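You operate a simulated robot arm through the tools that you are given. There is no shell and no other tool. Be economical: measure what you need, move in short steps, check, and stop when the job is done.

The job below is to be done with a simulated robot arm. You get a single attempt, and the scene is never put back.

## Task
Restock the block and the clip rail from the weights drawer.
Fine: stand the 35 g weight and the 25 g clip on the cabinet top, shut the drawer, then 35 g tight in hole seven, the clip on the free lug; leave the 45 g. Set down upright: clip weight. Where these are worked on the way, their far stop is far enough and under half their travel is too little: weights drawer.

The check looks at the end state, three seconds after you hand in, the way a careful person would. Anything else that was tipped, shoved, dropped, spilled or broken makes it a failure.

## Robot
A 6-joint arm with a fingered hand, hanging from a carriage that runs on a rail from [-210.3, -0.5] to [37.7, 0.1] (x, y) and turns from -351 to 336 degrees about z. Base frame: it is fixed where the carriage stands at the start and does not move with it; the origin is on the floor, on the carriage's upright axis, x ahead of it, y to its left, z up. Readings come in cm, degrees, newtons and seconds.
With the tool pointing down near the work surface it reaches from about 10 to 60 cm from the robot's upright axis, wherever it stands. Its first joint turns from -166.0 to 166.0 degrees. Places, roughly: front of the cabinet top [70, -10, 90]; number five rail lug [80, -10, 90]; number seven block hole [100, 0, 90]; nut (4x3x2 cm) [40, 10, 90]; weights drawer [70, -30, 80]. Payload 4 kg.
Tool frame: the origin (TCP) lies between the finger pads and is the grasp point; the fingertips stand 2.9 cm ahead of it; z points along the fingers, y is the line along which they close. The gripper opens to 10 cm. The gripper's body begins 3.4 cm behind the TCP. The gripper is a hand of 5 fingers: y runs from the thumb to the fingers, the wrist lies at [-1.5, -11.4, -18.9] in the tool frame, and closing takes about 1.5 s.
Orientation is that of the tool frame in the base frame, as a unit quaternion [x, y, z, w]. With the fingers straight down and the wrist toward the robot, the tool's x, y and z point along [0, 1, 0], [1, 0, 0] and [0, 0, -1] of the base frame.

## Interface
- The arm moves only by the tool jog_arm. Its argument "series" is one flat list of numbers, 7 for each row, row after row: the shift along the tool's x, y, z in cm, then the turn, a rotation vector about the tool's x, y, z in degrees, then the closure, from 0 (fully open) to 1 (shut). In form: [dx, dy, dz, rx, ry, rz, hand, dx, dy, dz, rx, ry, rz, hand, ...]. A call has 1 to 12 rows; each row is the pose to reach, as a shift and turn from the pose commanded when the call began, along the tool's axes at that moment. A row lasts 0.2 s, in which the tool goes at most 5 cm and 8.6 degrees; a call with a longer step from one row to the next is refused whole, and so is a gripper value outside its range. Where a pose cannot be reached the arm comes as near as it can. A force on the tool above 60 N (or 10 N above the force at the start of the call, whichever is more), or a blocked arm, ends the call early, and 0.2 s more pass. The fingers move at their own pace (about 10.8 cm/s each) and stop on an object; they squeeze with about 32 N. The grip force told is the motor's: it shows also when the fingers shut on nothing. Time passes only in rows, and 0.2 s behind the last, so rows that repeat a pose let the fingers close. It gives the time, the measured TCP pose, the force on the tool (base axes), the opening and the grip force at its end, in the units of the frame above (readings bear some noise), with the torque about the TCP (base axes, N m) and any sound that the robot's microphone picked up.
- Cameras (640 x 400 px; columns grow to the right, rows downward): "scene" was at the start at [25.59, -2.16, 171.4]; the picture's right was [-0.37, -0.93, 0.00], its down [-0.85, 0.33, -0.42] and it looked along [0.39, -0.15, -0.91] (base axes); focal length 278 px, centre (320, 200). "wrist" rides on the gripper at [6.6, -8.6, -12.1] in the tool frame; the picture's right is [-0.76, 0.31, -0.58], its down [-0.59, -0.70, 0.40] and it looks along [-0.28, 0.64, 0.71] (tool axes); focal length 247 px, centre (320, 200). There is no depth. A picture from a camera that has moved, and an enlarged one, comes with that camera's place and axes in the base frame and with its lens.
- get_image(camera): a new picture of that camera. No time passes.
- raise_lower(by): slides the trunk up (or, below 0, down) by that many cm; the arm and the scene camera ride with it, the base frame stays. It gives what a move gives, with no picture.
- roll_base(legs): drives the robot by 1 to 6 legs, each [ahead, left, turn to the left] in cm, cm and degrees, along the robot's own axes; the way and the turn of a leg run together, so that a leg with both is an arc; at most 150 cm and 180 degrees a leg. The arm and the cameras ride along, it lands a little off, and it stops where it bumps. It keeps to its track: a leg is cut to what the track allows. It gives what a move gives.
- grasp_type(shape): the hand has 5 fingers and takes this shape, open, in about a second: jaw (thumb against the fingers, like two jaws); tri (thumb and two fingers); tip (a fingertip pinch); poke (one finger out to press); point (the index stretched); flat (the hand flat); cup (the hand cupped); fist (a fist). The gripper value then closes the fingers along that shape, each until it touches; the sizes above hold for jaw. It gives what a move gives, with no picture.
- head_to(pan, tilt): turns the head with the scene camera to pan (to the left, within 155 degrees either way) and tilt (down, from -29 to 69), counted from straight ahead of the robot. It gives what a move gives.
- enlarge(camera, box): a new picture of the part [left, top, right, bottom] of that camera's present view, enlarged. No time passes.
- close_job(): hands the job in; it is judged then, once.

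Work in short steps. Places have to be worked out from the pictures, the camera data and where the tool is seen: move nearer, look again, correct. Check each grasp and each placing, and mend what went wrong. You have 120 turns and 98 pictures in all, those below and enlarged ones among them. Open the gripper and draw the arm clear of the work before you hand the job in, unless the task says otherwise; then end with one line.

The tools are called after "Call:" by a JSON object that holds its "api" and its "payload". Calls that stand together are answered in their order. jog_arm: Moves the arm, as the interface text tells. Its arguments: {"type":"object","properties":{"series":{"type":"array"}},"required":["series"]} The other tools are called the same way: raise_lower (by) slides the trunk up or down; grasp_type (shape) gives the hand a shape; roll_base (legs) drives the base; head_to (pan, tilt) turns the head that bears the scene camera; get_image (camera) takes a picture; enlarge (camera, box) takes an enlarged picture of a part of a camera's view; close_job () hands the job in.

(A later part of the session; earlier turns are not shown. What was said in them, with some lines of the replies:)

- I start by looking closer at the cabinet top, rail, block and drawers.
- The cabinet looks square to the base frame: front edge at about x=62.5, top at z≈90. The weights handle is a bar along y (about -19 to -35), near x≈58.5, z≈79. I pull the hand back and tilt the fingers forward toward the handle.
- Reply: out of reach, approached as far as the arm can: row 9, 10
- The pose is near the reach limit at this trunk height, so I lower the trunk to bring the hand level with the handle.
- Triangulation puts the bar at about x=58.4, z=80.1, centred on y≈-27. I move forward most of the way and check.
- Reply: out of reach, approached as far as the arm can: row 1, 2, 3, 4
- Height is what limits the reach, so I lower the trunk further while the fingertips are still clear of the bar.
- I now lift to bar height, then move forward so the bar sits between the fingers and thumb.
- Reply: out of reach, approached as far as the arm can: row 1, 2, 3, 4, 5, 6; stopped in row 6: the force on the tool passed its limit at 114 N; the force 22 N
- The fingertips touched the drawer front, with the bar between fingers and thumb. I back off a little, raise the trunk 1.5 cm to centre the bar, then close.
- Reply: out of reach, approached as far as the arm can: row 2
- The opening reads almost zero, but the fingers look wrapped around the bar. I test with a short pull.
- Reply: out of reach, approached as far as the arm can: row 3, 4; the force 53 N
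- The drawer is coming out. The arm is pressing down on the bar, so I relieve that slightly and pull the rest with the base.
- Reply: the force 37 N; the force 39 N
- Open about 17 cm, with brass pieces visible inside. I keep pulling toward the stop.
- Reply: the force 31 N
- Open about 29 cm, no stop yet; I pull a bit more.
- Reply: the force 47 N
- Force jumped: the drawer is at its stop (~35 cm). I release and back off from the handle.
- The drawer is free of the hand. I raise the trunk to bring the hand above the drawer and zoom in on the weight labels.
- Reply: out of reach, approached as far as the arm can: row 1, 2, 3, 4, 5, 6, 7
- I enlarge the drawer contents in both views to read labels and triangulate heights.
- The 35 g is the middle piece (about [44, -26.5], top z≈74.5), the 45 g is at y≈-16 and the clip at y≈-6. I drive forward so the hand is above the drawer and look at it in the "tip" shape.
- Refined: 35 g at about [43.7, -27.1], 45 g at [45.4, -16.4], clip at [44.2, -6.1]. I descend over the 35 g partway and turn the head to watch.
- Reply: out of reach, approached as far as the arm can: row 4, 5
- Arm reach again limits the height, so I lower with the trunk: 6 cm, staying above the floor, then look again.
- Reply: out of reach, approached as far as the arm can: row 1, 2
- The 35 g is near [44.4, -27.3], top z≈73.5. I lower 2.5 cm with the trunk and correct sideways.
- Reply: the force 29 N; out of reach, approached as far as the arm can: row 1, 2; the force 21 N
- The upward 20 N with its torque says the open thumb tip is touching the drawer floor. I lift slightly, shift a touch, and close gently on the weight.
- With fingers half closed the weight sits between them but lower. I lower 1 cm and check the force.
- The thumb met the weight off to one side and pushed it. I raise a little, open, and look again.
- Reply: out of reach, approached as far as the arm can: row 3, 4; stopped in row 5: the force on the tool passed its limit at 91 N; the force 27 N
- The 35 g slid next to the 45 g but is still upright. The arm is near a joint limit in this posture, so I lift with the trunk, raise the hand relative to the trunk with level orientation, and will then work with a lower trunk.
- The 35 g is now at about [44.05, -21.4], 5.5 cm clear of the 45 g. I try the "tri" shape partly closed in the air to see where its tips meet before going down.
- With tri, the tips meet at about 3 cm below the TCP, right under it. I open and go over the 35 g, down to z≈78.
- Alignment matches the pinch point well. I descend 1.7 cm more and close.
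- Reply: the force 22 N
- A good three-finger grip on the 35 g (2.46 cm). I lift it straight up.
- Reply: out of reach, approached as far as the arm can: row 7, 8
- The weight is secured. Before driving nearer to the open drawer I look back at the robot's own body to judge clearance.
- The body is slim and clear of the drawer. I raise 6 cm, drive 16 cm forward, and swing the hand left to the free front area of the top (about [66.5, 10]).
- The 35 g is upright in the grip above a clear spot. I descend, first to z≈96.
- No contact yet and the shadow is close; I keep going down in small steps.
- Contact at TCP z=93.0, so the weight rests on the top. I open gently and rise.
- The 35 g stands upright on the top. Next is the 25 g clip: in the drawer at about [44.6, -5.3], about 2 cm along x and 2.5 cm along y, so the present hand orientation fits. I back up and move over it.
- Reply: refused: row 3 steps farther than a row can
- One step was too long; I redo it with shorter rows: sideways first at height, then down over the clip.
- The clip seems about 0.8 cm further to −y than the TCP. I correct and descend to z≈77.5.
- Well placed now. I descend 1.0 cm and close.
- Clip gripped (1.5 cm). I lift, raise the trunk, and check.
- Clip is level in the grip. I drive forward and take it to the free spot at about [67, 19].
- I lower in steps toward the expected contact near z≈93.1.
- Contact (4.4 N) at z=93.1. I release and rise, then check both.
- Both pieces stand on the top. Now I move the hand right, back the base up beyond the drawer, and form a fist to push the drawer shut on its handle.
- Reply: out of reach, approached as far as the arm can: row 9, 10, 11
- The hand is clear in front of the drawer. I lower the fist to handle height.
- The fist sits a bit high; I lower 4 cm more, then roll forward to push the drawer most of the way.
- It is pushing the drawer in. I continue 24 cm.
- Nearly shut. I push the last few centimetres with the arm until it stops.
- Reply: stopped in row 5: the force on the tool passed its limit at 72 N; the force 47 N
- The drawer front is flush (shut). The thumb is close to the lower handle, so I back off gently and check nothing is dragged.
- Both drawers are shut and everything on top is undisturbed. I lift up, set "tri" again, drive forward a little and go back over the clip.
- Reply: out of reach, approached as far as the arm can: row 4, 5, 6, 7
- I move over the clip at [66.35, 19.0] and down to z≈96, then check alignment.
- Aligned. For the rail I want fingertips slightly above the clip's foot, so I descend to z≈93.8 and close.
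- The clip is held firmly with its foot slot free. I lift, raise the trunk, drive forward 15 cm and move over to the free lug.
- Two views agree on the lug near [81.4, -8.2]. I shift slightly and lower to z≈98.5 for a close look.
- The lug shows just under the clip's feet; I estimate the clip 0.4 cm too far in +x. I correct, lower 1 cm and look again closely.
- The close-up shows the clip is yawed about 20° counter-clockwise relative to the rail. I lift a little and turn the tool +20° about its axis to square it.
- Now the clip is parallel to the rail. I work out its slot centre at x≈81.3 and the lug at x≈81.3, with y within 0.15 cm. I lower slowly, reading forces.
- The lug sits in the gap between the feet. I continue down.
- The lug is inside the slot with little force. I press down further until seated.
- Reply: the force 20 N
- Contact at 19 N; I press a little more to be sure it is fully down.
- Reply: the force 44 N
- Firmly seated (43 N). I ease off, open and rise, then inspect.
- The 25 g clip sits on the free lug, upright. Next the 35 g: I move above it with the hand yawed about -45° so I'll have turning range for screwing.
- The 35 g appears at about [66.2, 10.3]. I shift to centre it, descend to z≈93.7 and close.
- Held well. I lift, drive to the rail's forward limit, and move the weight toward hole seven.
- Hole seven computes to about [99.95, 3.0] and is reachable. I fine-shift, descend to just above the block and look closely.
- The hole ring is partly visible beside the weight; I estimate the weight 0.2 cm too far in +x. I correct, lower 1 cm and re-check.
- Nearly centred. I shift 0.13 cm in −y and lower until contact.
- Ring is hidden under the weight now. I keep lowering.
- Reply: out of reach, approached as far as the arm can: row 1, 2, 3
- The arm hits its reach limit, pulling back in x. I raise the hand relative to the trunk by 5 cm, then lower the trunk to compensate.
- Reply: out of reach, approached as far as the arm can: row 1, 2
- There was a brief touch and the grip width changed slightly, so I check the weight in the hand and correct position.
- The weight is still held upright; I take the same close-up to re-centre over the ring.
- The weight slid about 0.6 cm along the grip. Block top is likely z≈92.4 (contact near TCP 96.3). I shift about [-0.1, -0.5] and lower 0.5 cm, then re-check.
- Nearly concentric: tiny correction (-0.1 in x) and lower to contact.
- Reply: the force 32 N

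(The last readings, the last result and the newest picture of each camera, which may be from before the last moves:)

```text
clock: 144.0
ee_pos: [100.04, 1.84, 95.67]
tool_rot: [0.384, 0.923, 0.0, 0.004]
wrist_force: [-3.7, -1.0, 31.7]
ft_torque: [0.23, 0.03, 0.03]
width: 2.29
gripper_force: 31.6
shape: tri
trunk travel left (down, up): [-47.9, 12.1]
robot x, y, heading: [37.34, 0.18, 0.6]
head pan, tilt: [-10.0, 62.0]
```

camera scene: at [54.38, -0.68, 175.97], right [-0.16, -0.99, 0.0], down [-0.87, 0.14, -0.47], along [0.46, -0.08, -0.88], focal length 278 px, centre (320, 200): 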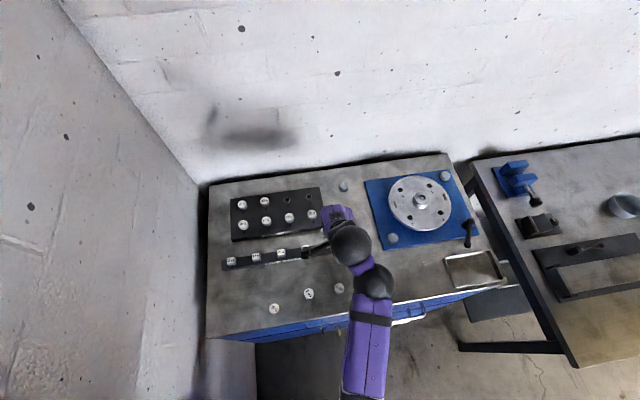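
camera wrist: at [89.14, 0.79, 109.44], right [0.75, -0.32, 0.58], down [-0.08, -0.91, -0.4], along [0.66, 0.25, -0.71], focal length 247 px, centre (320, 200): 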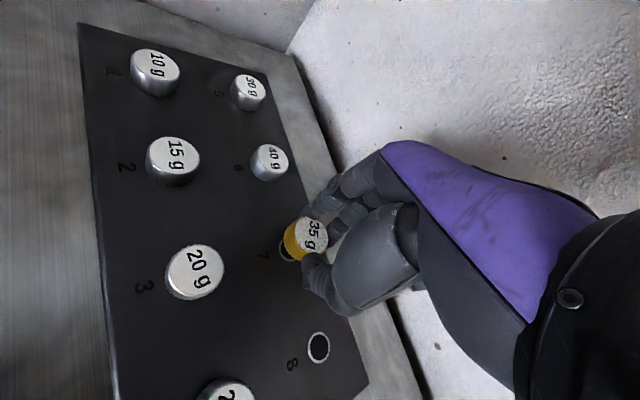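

Contact at z≈96 with the weight centred on the hole. I ease the push and turn clockwise about the weight's axis by 80°.

Call:
{"api": "jog_arm", "payload": {"series": [0, 0, -0.2, 0, 0, 0, 1, 0.157, -0.045, -0.18, 0, 0, 8, 1, 0.319, -0.068, -0.16, 0, 0, 16, 1, 0.482, -0.068, -0.14, 0, 0, 24, 1, 0.644, -0.045, -0.12, 0, 0, 32, 1, 0.801, 0, -0.1, 0, 0, 40, 1, 0.95, 0.067, -0.08, 0, 0, 48, 1, 1.088, 0.153, -0.06, 0, 0, 56, 1, 1.213, 0.258, -0.04, 0, 0, 64, 1, 1.323, 0.38, -0.02, 0, 0, 72, 1, 1.414, 0.515, 0, 0, 0, 80, 1]}}

Call:
{"api": "enlarge", "payload": {"camera": "wrist", "box": [230, 160, 390, 300]}}

```text
clock: 146.4
ee_pos: [99.25, 3.23, 95.48]
tool_rot: [0.888, 0.46, 0.003, 0.002]
wrist_force: [1.0, -1.3, 19.8]
ft_torque: [-0.08, -0.2, 0.04]
width: 2.16
gripper_force: 32.5
shape: tri
trunk travel left (down, up): [-47.9, 12.1]
robot x, y, heading: [37.64, 0.2, 0.5]
head pan, tilt: [-10.0, 62.0]
```

```text
2.86 times, centred on (310, 230) of wrist
camera zoom: at [95.95, 13.39, 107.5], right [-0.19, -0.79, 0.58], down [-0.91, -0.08, -0.41], along [0.37, -0.6, -0.71], focal length 706 px, centre (349, 114)
```

zoom: 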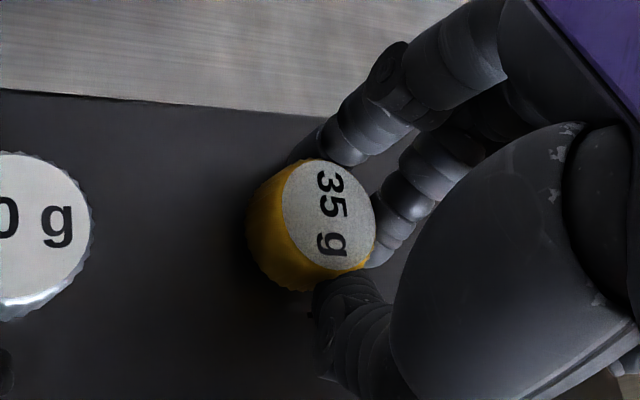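

The weight turned with the hand. Now I open, rise slightly, re-centre on the weight, swing back 80°, and re-grip for another turn.

Call:
{"api": "jog_arm", "payload": {"series": [0, 0, -0.2, 0, 0, 0, 0.35, 0.1, 0.7, -0.4, 0, 0, 0, 0.35, 0.085, 0.75, -0.4, 0, 0, -8, 0.35, 0.072, 0.802, -0.4, 0, 0, -16, 0.35, 0.07, 0.855, -0.4, 0, 0, -24, 0.35, 0.074, 0.908, -0.4, 0, 0, -32, 0.35, 0.086, 0.96, -0.4, 0, 0, -40, 0.35, 0.104, 1.01, -0.4, 0, 0, -48, 0.35, 0.13, 1.055, -0.4, 0, 0, -56, 0.35, 0.162, 1.099, -0.4, 0, 0, -64, 0.35, 0.2, 1.135, -0.4, 0, 0, -72, 0.35, 0.242, 1.169, -0.4, 0, 0, -80, 0.35]}}

Call:
{"api": "enlarge", "payload": {"camera": "wrist", "box": [230, 160, 390, 300]}}

```text
clock: 149.0
ee_pos: [100.14, 2.84, 95.77]
tool_rot: [0.383, 0.924, -0.001, 0.001]
wrist_force: [-0.4, -0.1, -0.2]
ft_torque: [-0.01, -0.01, 0.0]
width: 6.51
gripper_force: 0.1
shape: tri
trunk travel left (down, up): [-47.9, 12.1]
robot x, y, heading: [37.53, -0.21, 0.7]
head pan, tilt: [-10.0, 62.0]
```

```text
2.86 times, centred on (310, 230) of wrist
camera zoom: at [89.41, 1.27, 107.82], right [0.75, -0.32, 0.58], down [-0.08, -0.91, -0.4], along [0.66, 0.25, -0.71], focal length 706 px, centre (349, 114)
```

zoom: 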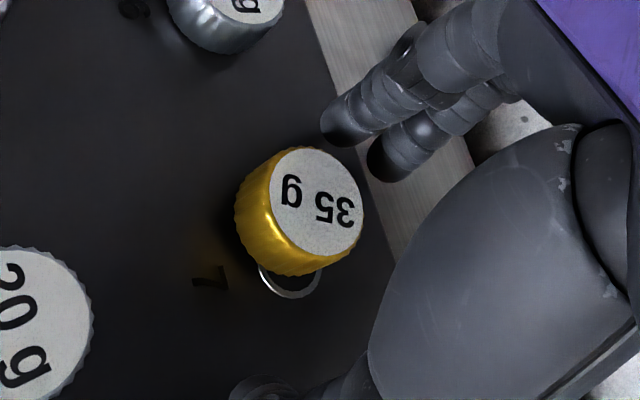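

The view shows the weight stands upright on the block but about 1 cm off the ring in +y. I re-centre the hand on the weight, grip, lift a little and move it onto the hole.

Call:
{"api": "jog_arm", "payload": {"series": [0.3, 0.3, -0.15, 0, 0, 0, 0.35, 0.58, 0.58, -0.15, 0, 0, 0, 0.35, 0.58, 0.58, -0.15, 0, 0, 0, 0.6, 0.58, 0.58, -0.15, 0, 0, 0, 0.8, 0.58, 0.58, -0.15, 0, 0, 0, 1, 0.58, 0.58, -0.15, 0, 0, 0, 1, 0.58, 0.58, -0.15, 0, 0, 0, 1, 0.58, 0.58, -0.15, 0, 0, 0, 1, 0.58, 0.58, -0.9, 0, 0, 0, 1, 0.2, 0.2, -0.9, 0, 0, 0, 1, -0.09, -0.23, -0.9, 0, 0, 0, 1, -0.09, -0.23, -0.9, 0, 0, 0, 1]}}

Call:
{"api": "enlarge", "payload": {"camera": "wrist", "box": [230, 160, 390, 300]}}

```text
clock: 151.6
ee_pos: [99.92, 2.53, 96.75]
tool_rot: [0.383, 0.924, -0.001, 0.001]
wrist_force: [-0.6, -0.1, 0.2]
ft_torque: [-0.03, 0.02, -0.01]
width: 1.93
gripper_force: 32.5
shape: tri
trunk travel left (down, up): [-47.9, 12.1]
robot x, y, heading: [37.54, 0.04, 0.6]
head pan, tilt: [-10.0, 62.0]
```

```text
2.86 times, centred on (310, 230) of wrist
camera zoom: at [89.29, 0.93, 108.69], right [0.75, -0.32, 0.58], down [-0.08, -0.91, -0.4], along [0.66, 0.25, -0.71], focal length 706 px, centre (349, 114)
```

zoom: 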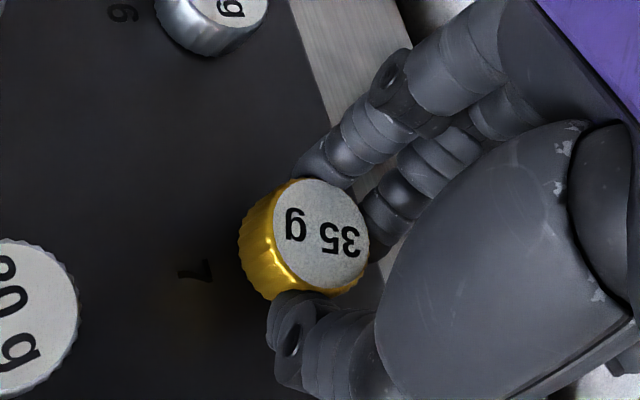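

Projection says the weight's underside is now concentric with the hole to within about 0.05 cm. I lower to contact.

Call:
{"api": "jog_arm", "payload": {"series": [0, 0, 0.25, 0, 0, 0, 1, 0, 0, 0.5, 0, 0, 0, 1, 0, 0, 0.5, 0, 0, 0, 1]}}

Call:
{"api": "jog_arm", "payload": {"series": [0, 0, 0.15, 0, 0, 0, 1, 0, 0, 0.3, 0, 0, 0, 1, 0, 0, 0.3, 0, 0, 0, 1]}}

```text
clock: 152.4
ee_pos: [100.05, 2.4, 96.15]
tool_rot: [0.383, 0.924, 0.0, 0.003]
wrist_force: [0.2, -0.3, -1.0]
ft_torque: [0.02, -0.03, 0.02]
width: 1.93
gripper_force: 31.5
shape: tri
trunk travel left (down, up): [-47.9, 12.1]
robot x, y, heading: [37.13, 0.35, 0.6]
head pan, tilt: [-10.0, 62.0]
```

```text
clock: 153.2
ee_pos: [99.98, 2.52, 95.86]
tool_rot: [0.383, 0.924, 0.0, 0.004]
wrist_force: [0.2, -0.4, 1.7]
ft_torque: [0.03, 0.03, 0.03]
width: 1.96
gripper_force: 31.6
shape: tri
trunk travel left (down, up): [-47.9, 12.1]
robot x, y, heading: [37.72, -0.05, 0.6]
head pan, tilt: [-10.0, 62.0]
```

Light contact. I turn clockwise 88° about the weight's axis with a gentle downward bias.

Call:
{"api": "jog_arm", "payload": {"series": [0, 0, 0.1, 0, 0, 0, 1, 0.045, -0.044, 0.12, 0, 0, 8, 1, 0.096, -0.082, 0.14, 0, 0, 16, 1, 0.151, -0.112, 0.16, 0, 0, 24, 1, 0.211, -0.135, 0.18, 0, 0, 32, 1, 0.272, -0.148, 0.2, 0, 0, 40, 1, 0.335, -0.153, 0.22, 0, 0, 48, 1, 0.399, -0.15, 0.24, 0, 0, 56, 1, 0.46, -0.137, 0.26, 0, 0, 64, 1, 0.52, -0.116, 0.28, 0, 0, 72, 1, 0.576, -0.087, 0.3, 0, 0, 80, 1, 0.628, -0.05, 0.3, 0, 0, 88, 1]}}

```text
clock: 155.8
ee_pos: [99.69, 2.73, 95.51]
tool_rot: [0.918, 0.397, 0.001, 0.002]
wrist_force: [-4.2, -7.4, 14.5]
ft_torque: [-0.24, -0.09, -0.03]
width: 1.86
gripper_force: 31.7
shape: tri
trunk travel left (down, up): [-47.9, 12.1]
robot x, y, heading: [37.23, 0.18, 0.5]
head pan, tilt: [-10.0, 62.0]
```

Sideways force now resists, which suggests the thread engaged. I open, swing back 80° and look.

Call:
{"api": "jog_arm", "payload": {"series": [0, 0, -0.1, 0, 0, 0, 0.35, 0, 0, -0.3, 0, 0, 0, 0.35, -0.038, 0.05, -0.3, 0, 0, -8, 0.35, -0.07, 0.105, -0.3, 0, 0, -16, 0.35, -0.093, 0.164, -0.3, 0, 0, -24, 0.35, -0.107, 0.226, -0.3, 0, 0, -32, 0.35, -0.113, 0.289, -0.3, 0, 0, -40, 0.35, -0.11, 0.352, -0.3, 0, 0, -48, 0.35, -0.099, 0.414, -0.3, 0, 0, -56, 0.35, -0.079, 0.474, -0.3, 0, 0, -64, 0.35, -0.05, 0.531, -0.3, 0, 0, -72, 0.35, -0.014, 0.583, -0.3, 0, 0, -80, 0.35]}}

Call:
{"api": "enlarge", "payload": {"camera": "wrist", "box": [230, 160, 390, 300]}}

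```text
clock: 158.4
ee_pos: [99.95, 2.61, 95.88]
tool_rot: [0.446, 0.895, 0.0, 0.001]
wrist_force: [-0.6, -0.2, -0.3]
ft_torque: [0.0, -0.01, 0.0]
width: 6.48
gripper_force: 0.0
shape: tri
trunk travel left (down, up): [-47.9, 12.1]
robot x, y, heading: [37.74, -0.08, 0.7]
head pan, tilt: [-10.0, 62.0]
```

```text
2.86 times, centred on (310, 230) of wrist
camera zoom: at [89.08, 2.55, 107.86], right [0.7, -0.42, 0.58], down [-0.21, -0.89, -0.4], along [0.69, 0.16, -0.71], focal length 706 px, centre (349, 114)
```

zoom: 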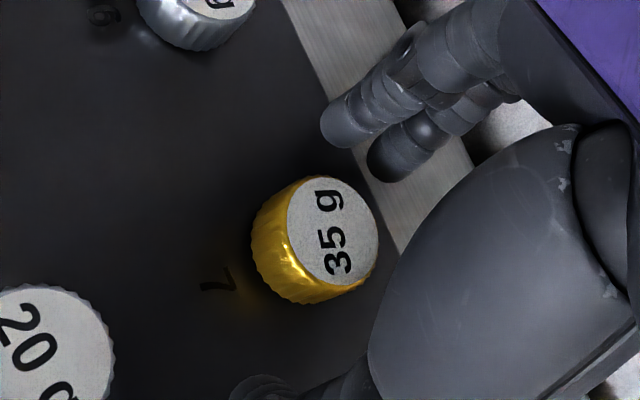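

The weight sits squarely over hole 7 and has turned about 90°. I re-grip and turn another 72°, watching the torque.

Call:
{"api": "jog_arm", "payload": {"series": [0, 0, 0.1, 0, 0, 0, 0.8, 0, 0, 0.1, 0, 0, 0, 1, 0, 0, 0.1, 0, 0, 0, 1, 0.058, -0.027, 0.12, 0, 0, 8, 1, 0.119, -0.045, 0.14, 0, 0, 16, 1, 0.182, -0.055, 0.16, 0, 0, 24, 1, 0.245, -0.056, 0.18, 0, 0, 32, 1, 0.309, -0.048, 0.2, 0, 0, 40, 1, 0.37, -0.031, 0.22, 0, 0, 48, 1, 0.429, -0.006, 0.24, 0, 0, 56, 1, 0.483, 0.027, 0.26, 0, 0, 64, 1, 0.532, 0.067, 0.28, 0, 0, 72, 1]}}

```text
clock: 161.0
ee_pos: [99.68, 3.0, 95.56]
tool_rot: [0.888, 0.459, 0.001, 0.003]
wrist_force: [-4.2, 0.1, 6.3]
ft_torque: [-0.04, 0.02, -0.01]
width: 2.05
gripper_force: 32.3
shape: tri
trunk travel left (down, up): [-47.9, 12.1]
robot x, y, heading: [37.25, 0.0, 0.5]
head pan, tilt: [-10.0, 62.0]
```

No strong resistance yet. I repeat: open, swing back, re-grip, turn again.

Call:
{"api": "jog_arm", "payload": {"series": [0, 0, -0.1, 0, 0, 0, 0.4, 0, 0, -0.3, 0, 0, 0, 0.4, -0.054, 0.035, -0.3, 0, 0, -8, 0.4, -0.102, 0.076, -0.3, 0, 0, -16, 0.4, -0.144, 0.124, -0.3, 0, 0, -24, 0.4, -0.179, 0.177, -0.3, 0, 0, -32, 0.4, -0.206, 0.235, -0.3, 0, 0, -40, 0.4, -0.224, 0.296, -0.3, 0, 0, -48, 0.4, -0.235, 0.359, -0.3, 0, 0, -56, 0.4, -0.236, 0.422, -0.3, 0, 0, -64, 0.4, -0.228, 0.486, -0.3, 0, 0, -72, 0.4, -0.212, 0.547, -0.3, 0, 0, -80, 0.4]}}

Call:
{"api": "jog_arm", "payload": {"series": [0, 0, 0.1, 0, 0, 0, 0.8, 0, 0, 0.1, 0, 0, 0, 1, 0, 0, 0.1, 0, 0, 0, 1, 0.058, -0.027, 0.12, 0, 0, 8, 1, 0.119, -0.045, 0.14, 0, 0, 16, 1, 0.182, -0.055, 0.16, 0, 0, 24, 1, 0.245, -0.056, 0.18, 0, 0, 32, 1, 0.309, -0.048, 0.2, 0, 0, 40, 1, 0.37, -0.031, 0.22, 0, 0, 48, 1, 0.429, -0.006, 0.24, 0, 0, 56, 1, 0.483, 0.027, 0.26, 0, 0, 64, 1, 0.532, 0.067, 0.28, 0, 0, 72, 1]}}

Call:
{"api": "enlarge", "payload": {"camera": "wrist", "box": [230, 160, 390, 300]}}

```text
clock: 163.6
ee_pos: [100.08, 2.54, 95.87]
tool_rot: [0.383, 0.924, 0.0, 0.002]
wrist_force: [-0.8, 0.1, 0.4]
ft_torque: [-0.04, 0.0, 0.0]
width: 5.95
gripper_force: 0.0
shape: tri
trunk travel left (down, up): [-47.9, 12.1]
robot x, y, heading: [37.22, 0.07, 0.7]
head pan, tilt: [-10.0, 62.0]
```

```text
clock: 166.2
ee_pos: [99.71, 2.88, 95.56]
tool_rot: [0.854, 0.521, 0.001, 0.003]
wrist_force: [-3.0, -4.3, 7.2]
ft_torque: [-0.12, -0.04, -0.02]
width: 1.81
gripper_force: 32.1
shape: tri
trunk travel left (down, up): [-47.9, 12.1]
robot x, y, heading: [36.75, 0.48, 0.5]
head pan, tilt: [-10.0, 62.0]
```

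```text
2.86 times, centred on (310, 230) of wrist
camera zoom: at [95.07, 12.55, 107.62], right [-0.08, -0.81, 0.58], down [-0.89, -0.2, -0.4], along [0.44, -0.55, -0.71], focal length 706 px, centre (349, 114)
```

zoom: 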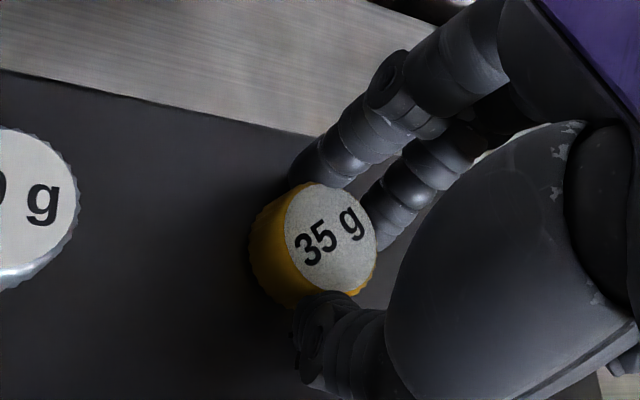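

It keeps following the hand clockwise. I carry on with two more turning cycles.

Call:
{"api": "jog_arm", "payload": {"series": [0, 0, -0.1, 0, 0, 0, 0.4, 0, 0, -0.3, 0, 0, 0, 0.4, -0.054, 0.035, -0.3, 0, 0, -8, 0.4, -0.102, 0.076, -0.3, 0, 0, -16, 0.4, -0.144, 0.124, -0.3, 0, 0, -24, 0.4, -0.179, 0.177, -0.3, 0, 0, -32, 0.4, -0.206, 0.235, -0.3, 0, 0, -40, 0.4, -0.224, 0.296, -0.3, 0, 0, -48, 0.4, -0.235, 0.359, -0.3, 0, 0, -56, 0.4, -0.236, 0.422, -0.3, 0, 0, -64, 0.4, -0.228, 0.486, -0.3, 0, 0, -72, 0.4, -0.228, 0.486, -0.3, 0, 0, -72, 0.4]}}

Call:
{"api": "jog_arm", "payload": {"series": [0, 0, 0.1, 0, 0, 0, 0.8, 0, 0, 0.1, 0, 0, 0, 1, 0, 0, 0.1, 0, 0, 0, 1, 0.058, -0.027, 0.12, 0, 0, 8, 1, 0.119, -0.045, 0.14, 0, 0, 16, 1, 0.182, -0.055, 0.16, 0, 0, 24, 1, 0.245, -0.056, 0.18, 0, 0, 32, 1, 0.309, -0.048, 0.2, 0, 0, 40, 1, 0.37, -0.031, 0.22, 0, 0, 48, 1, 0.429, -0.006, 0.24, 0, 0, 56, 1, 0.483, 0.027, 0.26, 0, 0, 64, 1, 0.532, 0.067, 0.28, 0, 0, 72, 1]}}

Call:
{"api": "jog_arm", "payload": {"series": [0, 0, -0.1, 0, 0, 0, 0.4, 0, 0, -0.3, 0, 0, 0, 0.4, -0.054, 0.035, -0.3, 0, 0, -8, 0.4, -0.102, 0.076, -0.3, 0, 0, -16, 0.4, -0.144, 0.124, -0.3, 0, 0, -24, 0.4, -0.179, 0.177, -0.3, 0, 0, -32, 0.4, -0.206, 0.235, -0.3, 0, 0, -40, 0.4, -0.224, 0.296, -0.3, 0, 0, -48, 0.4, -0.235, 0.359, -0.3, 0, 0, -56, 0.4, -0.236, 0.422, -0.3, 0, 0, -64, 0.4, -0.228, 0.486, -0.3, 0, 0, -72, 0.4, -0.228, 0.486, -0.3, 0, 0, -72, 0.4]}}

Call:
{"api": "jog_arm", "payload": {"series": [0, 0, 0.1, 0, 0, 0, 0.8, 0, 0, 0.1, 0, 0, 0, 1, 0, 0, 0.1, 0, 0, 0, 1, 0.058, -0.027, 0.12, 0, 0, 8, 1, 0.119, -0.045, 0.14, 0, 0, 16, 1, 0.182, -0.055, 0.16, 0, 0, 24, 1, 0.245, -0.056, 0.18, 0, 0, 32, 1, 0.309, -0.048, 0.2, 0, 0, 40, 1, 0.37, -0.031, 0.22, 0, 0, 48, 1, 0.429, -0.006, 0.24, 0, 0, 56, 1, 0.483, 0.027, 0.26, 0, 0, 64, 1, 0.532, 0.067, 0.28, 0, 0, 72, 1]}}

```text
clock: 168.8
ee_pos: [100.12, 2.56, 95.93]
tool_rot: [0.383, 0.924, -0.001, 0.003]
wrist_force: [-0.9, -0.6, 0.2]
ft_torque: [-0.03, 0.07, -0.01]
width: 5.98
gripper_force: 0.1
shape: tri
trunk travel left (down, up): [-47.9, 12.1]
robot x, y, heading: [37.85, 0.24, 0.5]
head pan, tilt: [-10.0, 62.0]
```

```text
clock: 171.4
ee_pos: [99.84, 3.01, 95.69]
tool_rot: [0.854, 0.521, 0.001, 0.003]
wrist_force: [6.8, 1.8, -0.5]
ft_torque: [-0.01, -0.32, 0.2]
width: 1.81
gripper_force: 32.1
shape: tri
trunk travel left (down, up): [-47.9, 12.1]
robot x, y, heading: [37.34, 0.3, 0.5]
head pan, tilt: [-10.0, 62.0]
```

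```text
clock: 174.0
ee_pos: [99.99, 2.56, 96.09]
tool_rot: [0.383, 0.924, 0.0, 0.002]
wrist_force: [0.0, 0.0, 0.3]
ft_torque: [0.0, 0.01, 0.01]
width: 5.98
gripper_force: 0.1
shape: tri
trunk travel left (down, up): [-47.9, 12.1]
robot x, y, heading: [37.5, -0.06, 0.5]
head pan, tilt: [-10.0, 62.0]
```

```text
clock: 176.6
ee_pos: [100.2, 3.64, 95.9]
tool_rot: [0.852, 0.524, 0.004, 0.002]
wrist_force: [23.4, 20.0, -12.1]
ft_torque: [0.39, -0.4, 0.3]
width: 1.43
gripper_force: 32.1
shape: tri
trunk travel left (down, up): [-47.9, 12.1]
robot x, y, heading: [37.39, -0.71, 0.3]
head pan, tilt: [-10.0, 62.0]
```

A reaction torque (+0.3 N·m) and slipping grip appear: it is probably tightening. I open, rise slightly and look.

Call:
{"api": "jog_arm", "payload": {"series": [0, 0, 0, 0, 0, 0, 0.6, 0, 0, 0, 0, 0, 0, 0.3, 0, 0, -1, 0, 0, 0, 0.3, 0, 0, -4, 0, 0, 0, 0.3, 0, 0, -4, 0, 0, 0, 0.3]}}

Call:
{"api": "enlarge", "payload": {"camera": "wrist", "box": [190, 140, 390, 300]}}

```text
clock: 177.8
ee_pos: [99.52, 2.91, 99.68]
tool_rot: [0.853, 0.522, -0.001, 0.002]
wrist_force: [0.7, 0.7, -0.2]
ft_torque: [-0.03, 0.05, -0.02]
width: 7.01
gripper_force: 0.1
shape: tri
trunk travel left (down, up): [-47.9, 12.1]
robot x, y, heading: [37.54, 0.06, 0.5]
head pan, tilt: [-10.0, 62.0]
```

```text
2.50 times, centred on (290, 220) of wrist
camera zoom: at [94.99, 12.53, 111.54], right [-0.07, -0.81, 0.58], down [-0.89, -0.2, -0.4], along [0.44, -0.55, -0.71], focal length 617 px, centre (395, 150)
```

zoom: 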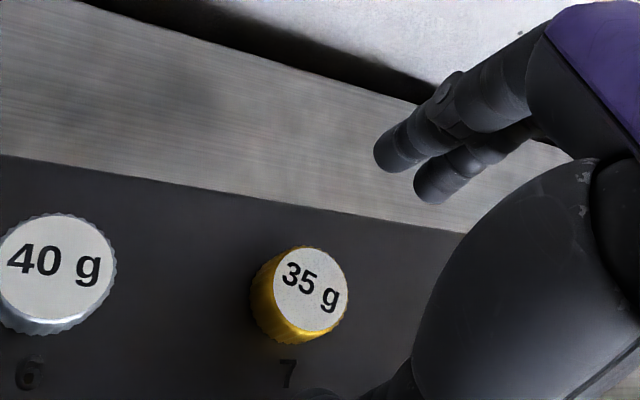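

The 35 g sits in hole seven, upright. I do one more turn with a fresh, lower, centred grip to confirm it is tight.

Call:
{"api": "jog_arm", "payload": {"series": [0.02, 0.06, 0, 0, 0, -8, 0.3, 0.03, 0.12, 0, 0, 0, -16, 0.3, 0.04, 0.18, 0, 0, 0, -24, 0.3, 0.06, 0.25, 0, 0, 0, -32, 0.3, 0.07, 0.31, 0, 0, 0, -40, 0.3, 0.09, 0.37, 0, 0, 0, -48, 0.3, 0.1, 0.43, 0, 0, 0, -56, 0.3, 0.11, 0.5, 0, 0, 0, -64, 0.3, 0.125, 0.554, 0, 0, 0, -72, 0.3, 0.125, 0.554, 2, 0, 0, -72, 0.3, 0.125, 0.554, 4.1, 0, 0, -72, 0.3, 0.125, 0.554, 4.1, 0, 0, -72, 0.3]}}

Call:
{"api": "jog_arm", "payload": {"series": [0, 0, 0, 0, 0, 0, 0.8, 0, 0, 0, 0, 0, 0, 1, 0, 0, 0, 0, 0, 0, 1, 0, 0, 0, 0, 0, 0, 1, 0.02, -0.03, 0, 0, 0, 8, 1, 0.04, -0.06, 0, 0, 0, 16, 1, 0.06, -0.09, 0, 0, 0, 24, 1, 0.09, -0.12, 0, 0, 0, 32, 1]}}

```text
clock: 180.4
ee_pos: [100.18, 2.8, 95.38]
tool_rot: [0.383, 0.924, -0.001, 0.003]
wrist_force: [-0.3, -0.1, 0.8]
ft_torque: [-0.02, 0.02, -0.01]
width: 6.97
gripper_force: 0.0
shape: tri
trunk travel left (down, up): [-47.9, 12.1]
robot x, y, heading: [37.56, 0.02, 0.8]
head pan, tilt: [-10.0, 62.0]
```

```text
clock: 182.2
ee_pos: [100.06, 3.23, 95.45]
tool_rot: [0.623, 0.782, 0.002, 0.001]
wrist_force: [4.0, 11.2, -8.0]
ft_torque: [0.4, -0.28, 0.33]
width: 2.01
gripper_force: 32.1
shape: tri
trunk travel left (down, up): [-47.9, 12.1]
robot x, y, heading: [37.58, -0.15, 0.5]
head pan, tilt: [-10.0, 62.0]
```

Torque rises to 0.33 N·m right away: it resists firmly. I turn a bit more to seat it, then check.

Call:
{"api": "jog_arm", "payload": {"series": [0.03, -0.02, 0, 0, 0, 8, 1, 0.06, -0.03, 0, 0, 0, 16, 1, 0.1, -0.04, 0, 0, 0, 24, 1, 0.13, -0.04, 0, 0, 0, 32, 1]}}

Call:
{"api": "enlarge", "payload": {"camera": "wrist", "box": [190, 140, 390, 300]}}

```text
clock: 183.2
ee_pos: [100.19, 3.33, 95.57]
tool_rot: [0.814, 0.581, 0.001, 0.0]
wrist_force: [14.1, 14.5, -22.2]
ft_torque: [0.62, -0.58, 0.62]
width: 1.64
gripper_force: 32.1
shape: tri
trunk travel left (down, up): [-47.9, 12.1]
robot x, y, heading: [37.36, 0.08, 0.8]
head pan, tilt: [-10.0, 62.0]
```

```text
2.50 times, centred on (290, 220) of wrist
camera zoom: at [94.06, 12.13, 107.57], right [0.04, -0.82, 0.58], down [-0.85, -0.33, -0.4], along [0.52, -0.48, -0.71], focal length 617 px, centre (395, 150)
```

zoom: 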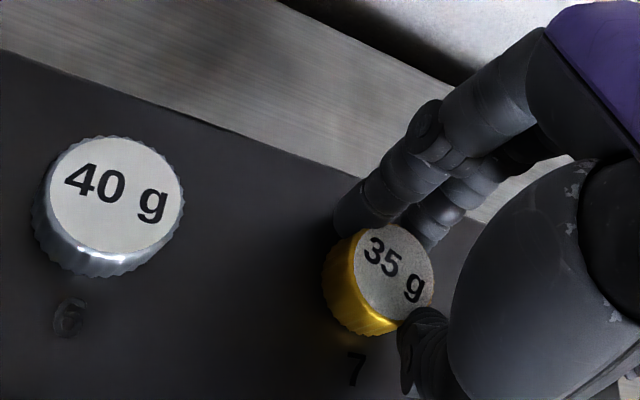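

The label did not move although 0.6 N·m was applied, so the 35 g is tight. I open, rise and draw the arm clear.

Call:
{"api": "jog_arm", "payload": {"series": [0, 0, 0, 0, 0, -8, 0.7, 0, 0, 0, 0, 0, -8, 0.3, 0, 0, 0, 0, 0, -8, 0.3, 0, 0, -1, 0, 0, -8, 0.3, 0, 0, -4, 0, 0, -8, 0.3, 0, 0, -8, 0, 0, -8, 0.3, 0, 0, -11, 0, 0, -8, 0.3, 0, 0, -11, 0, 0, -8, 0.3]}}

Call:
{"api": "raise_lower", "payload": {"by": 6}}

Call:
{"api": "roll_base", "payload": {"legs": [[-75, 0, 0]]}}

Call:
{"api": "head_to", "payload": {"pan": 0, "tilt": 40}}

Call:
{"api": "get_image", "payload": {"camera": "scene"}}

```text
clock: 185.0
ee_pos: [100.08, 2.79, 106.38]
tool_rot: [0.772, 0.635, 0.0, 0.002]
wrist_force: [-0.1, 0.0, -0.3]
ft_torque: [-0.02, 0.01, 0.02]
width: 6.97
gripper_force: 0.0
shape: tri
trunk travel left (down, up): [-47.9, 12.1]
robot x, y, heading: [37.83, 0.2, 0.6]
head pan, tilt: [-10.0, 62.0]
```

```text
clock: 186.0
ee_pos: [100.11, 2.81, 112.41]
tool_rot: [0.772, 0.635, 0.002, 0.002]
wrist_force: [0.9, 0.3, -0.3]
ft_torque: [0.02, 0.0, -0.03]
width: 6.98
gripper_force: 0.1
shape: tri
trunk travel left (down, up): [-53.9, 6.1]
robot x, y, heading: [37.42, 0.08, 0.7]
head pan, tilt: [-10.0, 62.0]
```

```text
clock: 190.0
ee_pos: [25.59, 2.96, 112.4]
tool_rot: [0.77, 0.638, 0.001, 0.002]
wrist_force: [0.1, -0.3, 0.5]
ft_torque: [-0.01, 0.03, -0.02]
width: 6.98
gripper_force: 0.0
shape: tri
trunk travel left (down, up): [-53.9, 6.1]
robot x, y, heading: [-37.02, 0.14, 0.9]
head pan, tilt: [-10.0, 62.0]
```

```text
clock: 190.9
ee_pos: [25.62, 2.99, 112.45]
tool_rot: [0.771, 0.637, 0.001, 0.002]
wrist_force: [0.1, 0.0, -0.2]
ft_torque: [-0.01, -0.02, 0.03]
width: 6.97
gripper_force: 0.1
shape: tri
trunk travel left (down, up): [-53.9, 6.1]
robot x, y, heading: [-37.01, -0.35, 1.0]
head pan, tilt: [0.0, 40.0]
```

```text
3 pictures are left
camera scene: at [-8.55, 0.41, 183.86], right [0.02, -1.0, 0.0], down [-0.64, -0.01, -0.77], along [0.77, 0.01, -0.64], focal length 278 px, centre (320, 200)
```

scene: 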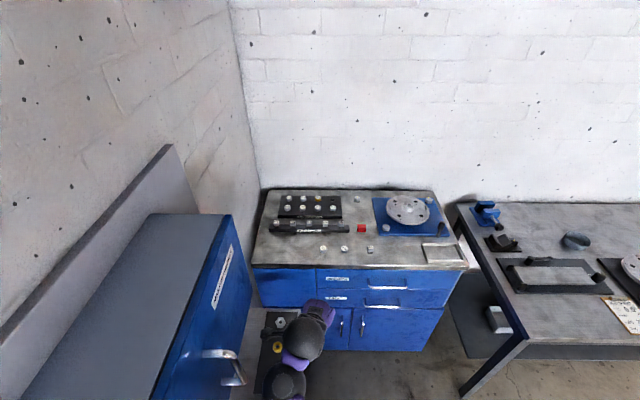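

The arm is clear; I enlarge the cabinet for a last check.

Call:
{"api": "enlarge", "payload": {"camera": "scene", "box": [250, 180, 390, 270]}}

Call:
{"api": "enlarge", "payload": {"camera": "scene", "box": [245, 225, 475, 360]}}

```text
4.44 times, centred on (320, 225) of scene
camera zoom: at [-8.55, 0.41, 183.86], right [0.02, -1.0, 0.0], down [-0.64, -0.01, -0.77], along [0.77, 0.01, -0.64], focal length 1237 px, centre (320, 89)
```

zoom: 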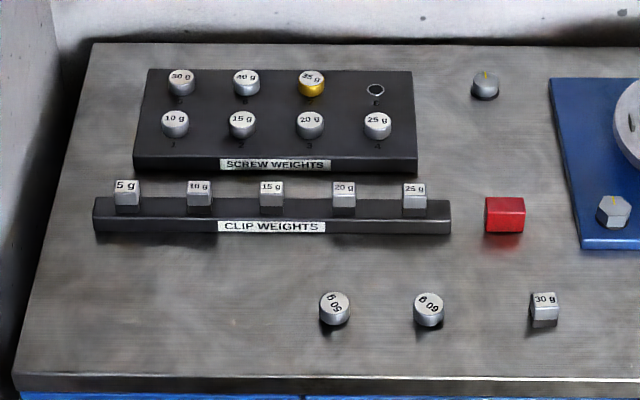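

```text
2.78 times, centred on (360, 292) of scene
camera zoom: at [-8.55, 0.41, 183.86], right [0.02, -1.0, 0.0], down [-0.64, -0.01, -0.77], along [0.77, 0.01, -0.64], focal length 775 px, centre (209, -57)
```

zoom: 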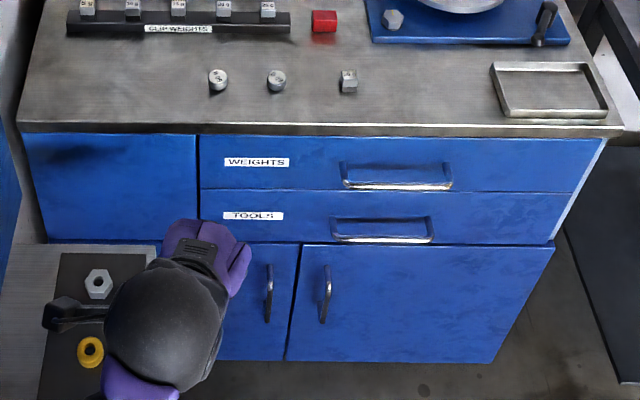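

Everything is in place: the weight in hole seven, the clip on its lug, and the drawer shut. I open the hand fully and hand in.

Call:
{"api": "jog_arm", "payload": {"series": [0, 0, 0, 0, 0, 0, 0, 0, 0, 0, 0, 0, 0, 0, 0, 0, 0, 0, 0, 0, 0]}}

Call:
{"api": "close_job", "payload": {}}

```text
clock: 191.7
ee_pos: [25.64, 3.04, 112.41]
tool_rot: [0.771, 0.637, 0.0, 0.001]
wrist_force: [0.3, 0.5, 0.5]
ft_torque: [0.0, 0.02, 0.02]
width: 9.96
gripper_force: 0.1
shape: tri
trunk travel left (down, up): [-53.9, 6.1]
robot x, y, heading: [-37.1, 0.07, 0.9]
head pan, tilt: [0.0, 40.0]
```

```text
The job is handed in.
```

The 35 g weight is screwed tight in hole seven, the 25 g clip is upright on the free lug, the weights drawer is shut, and the 45 g was left in the drawer.
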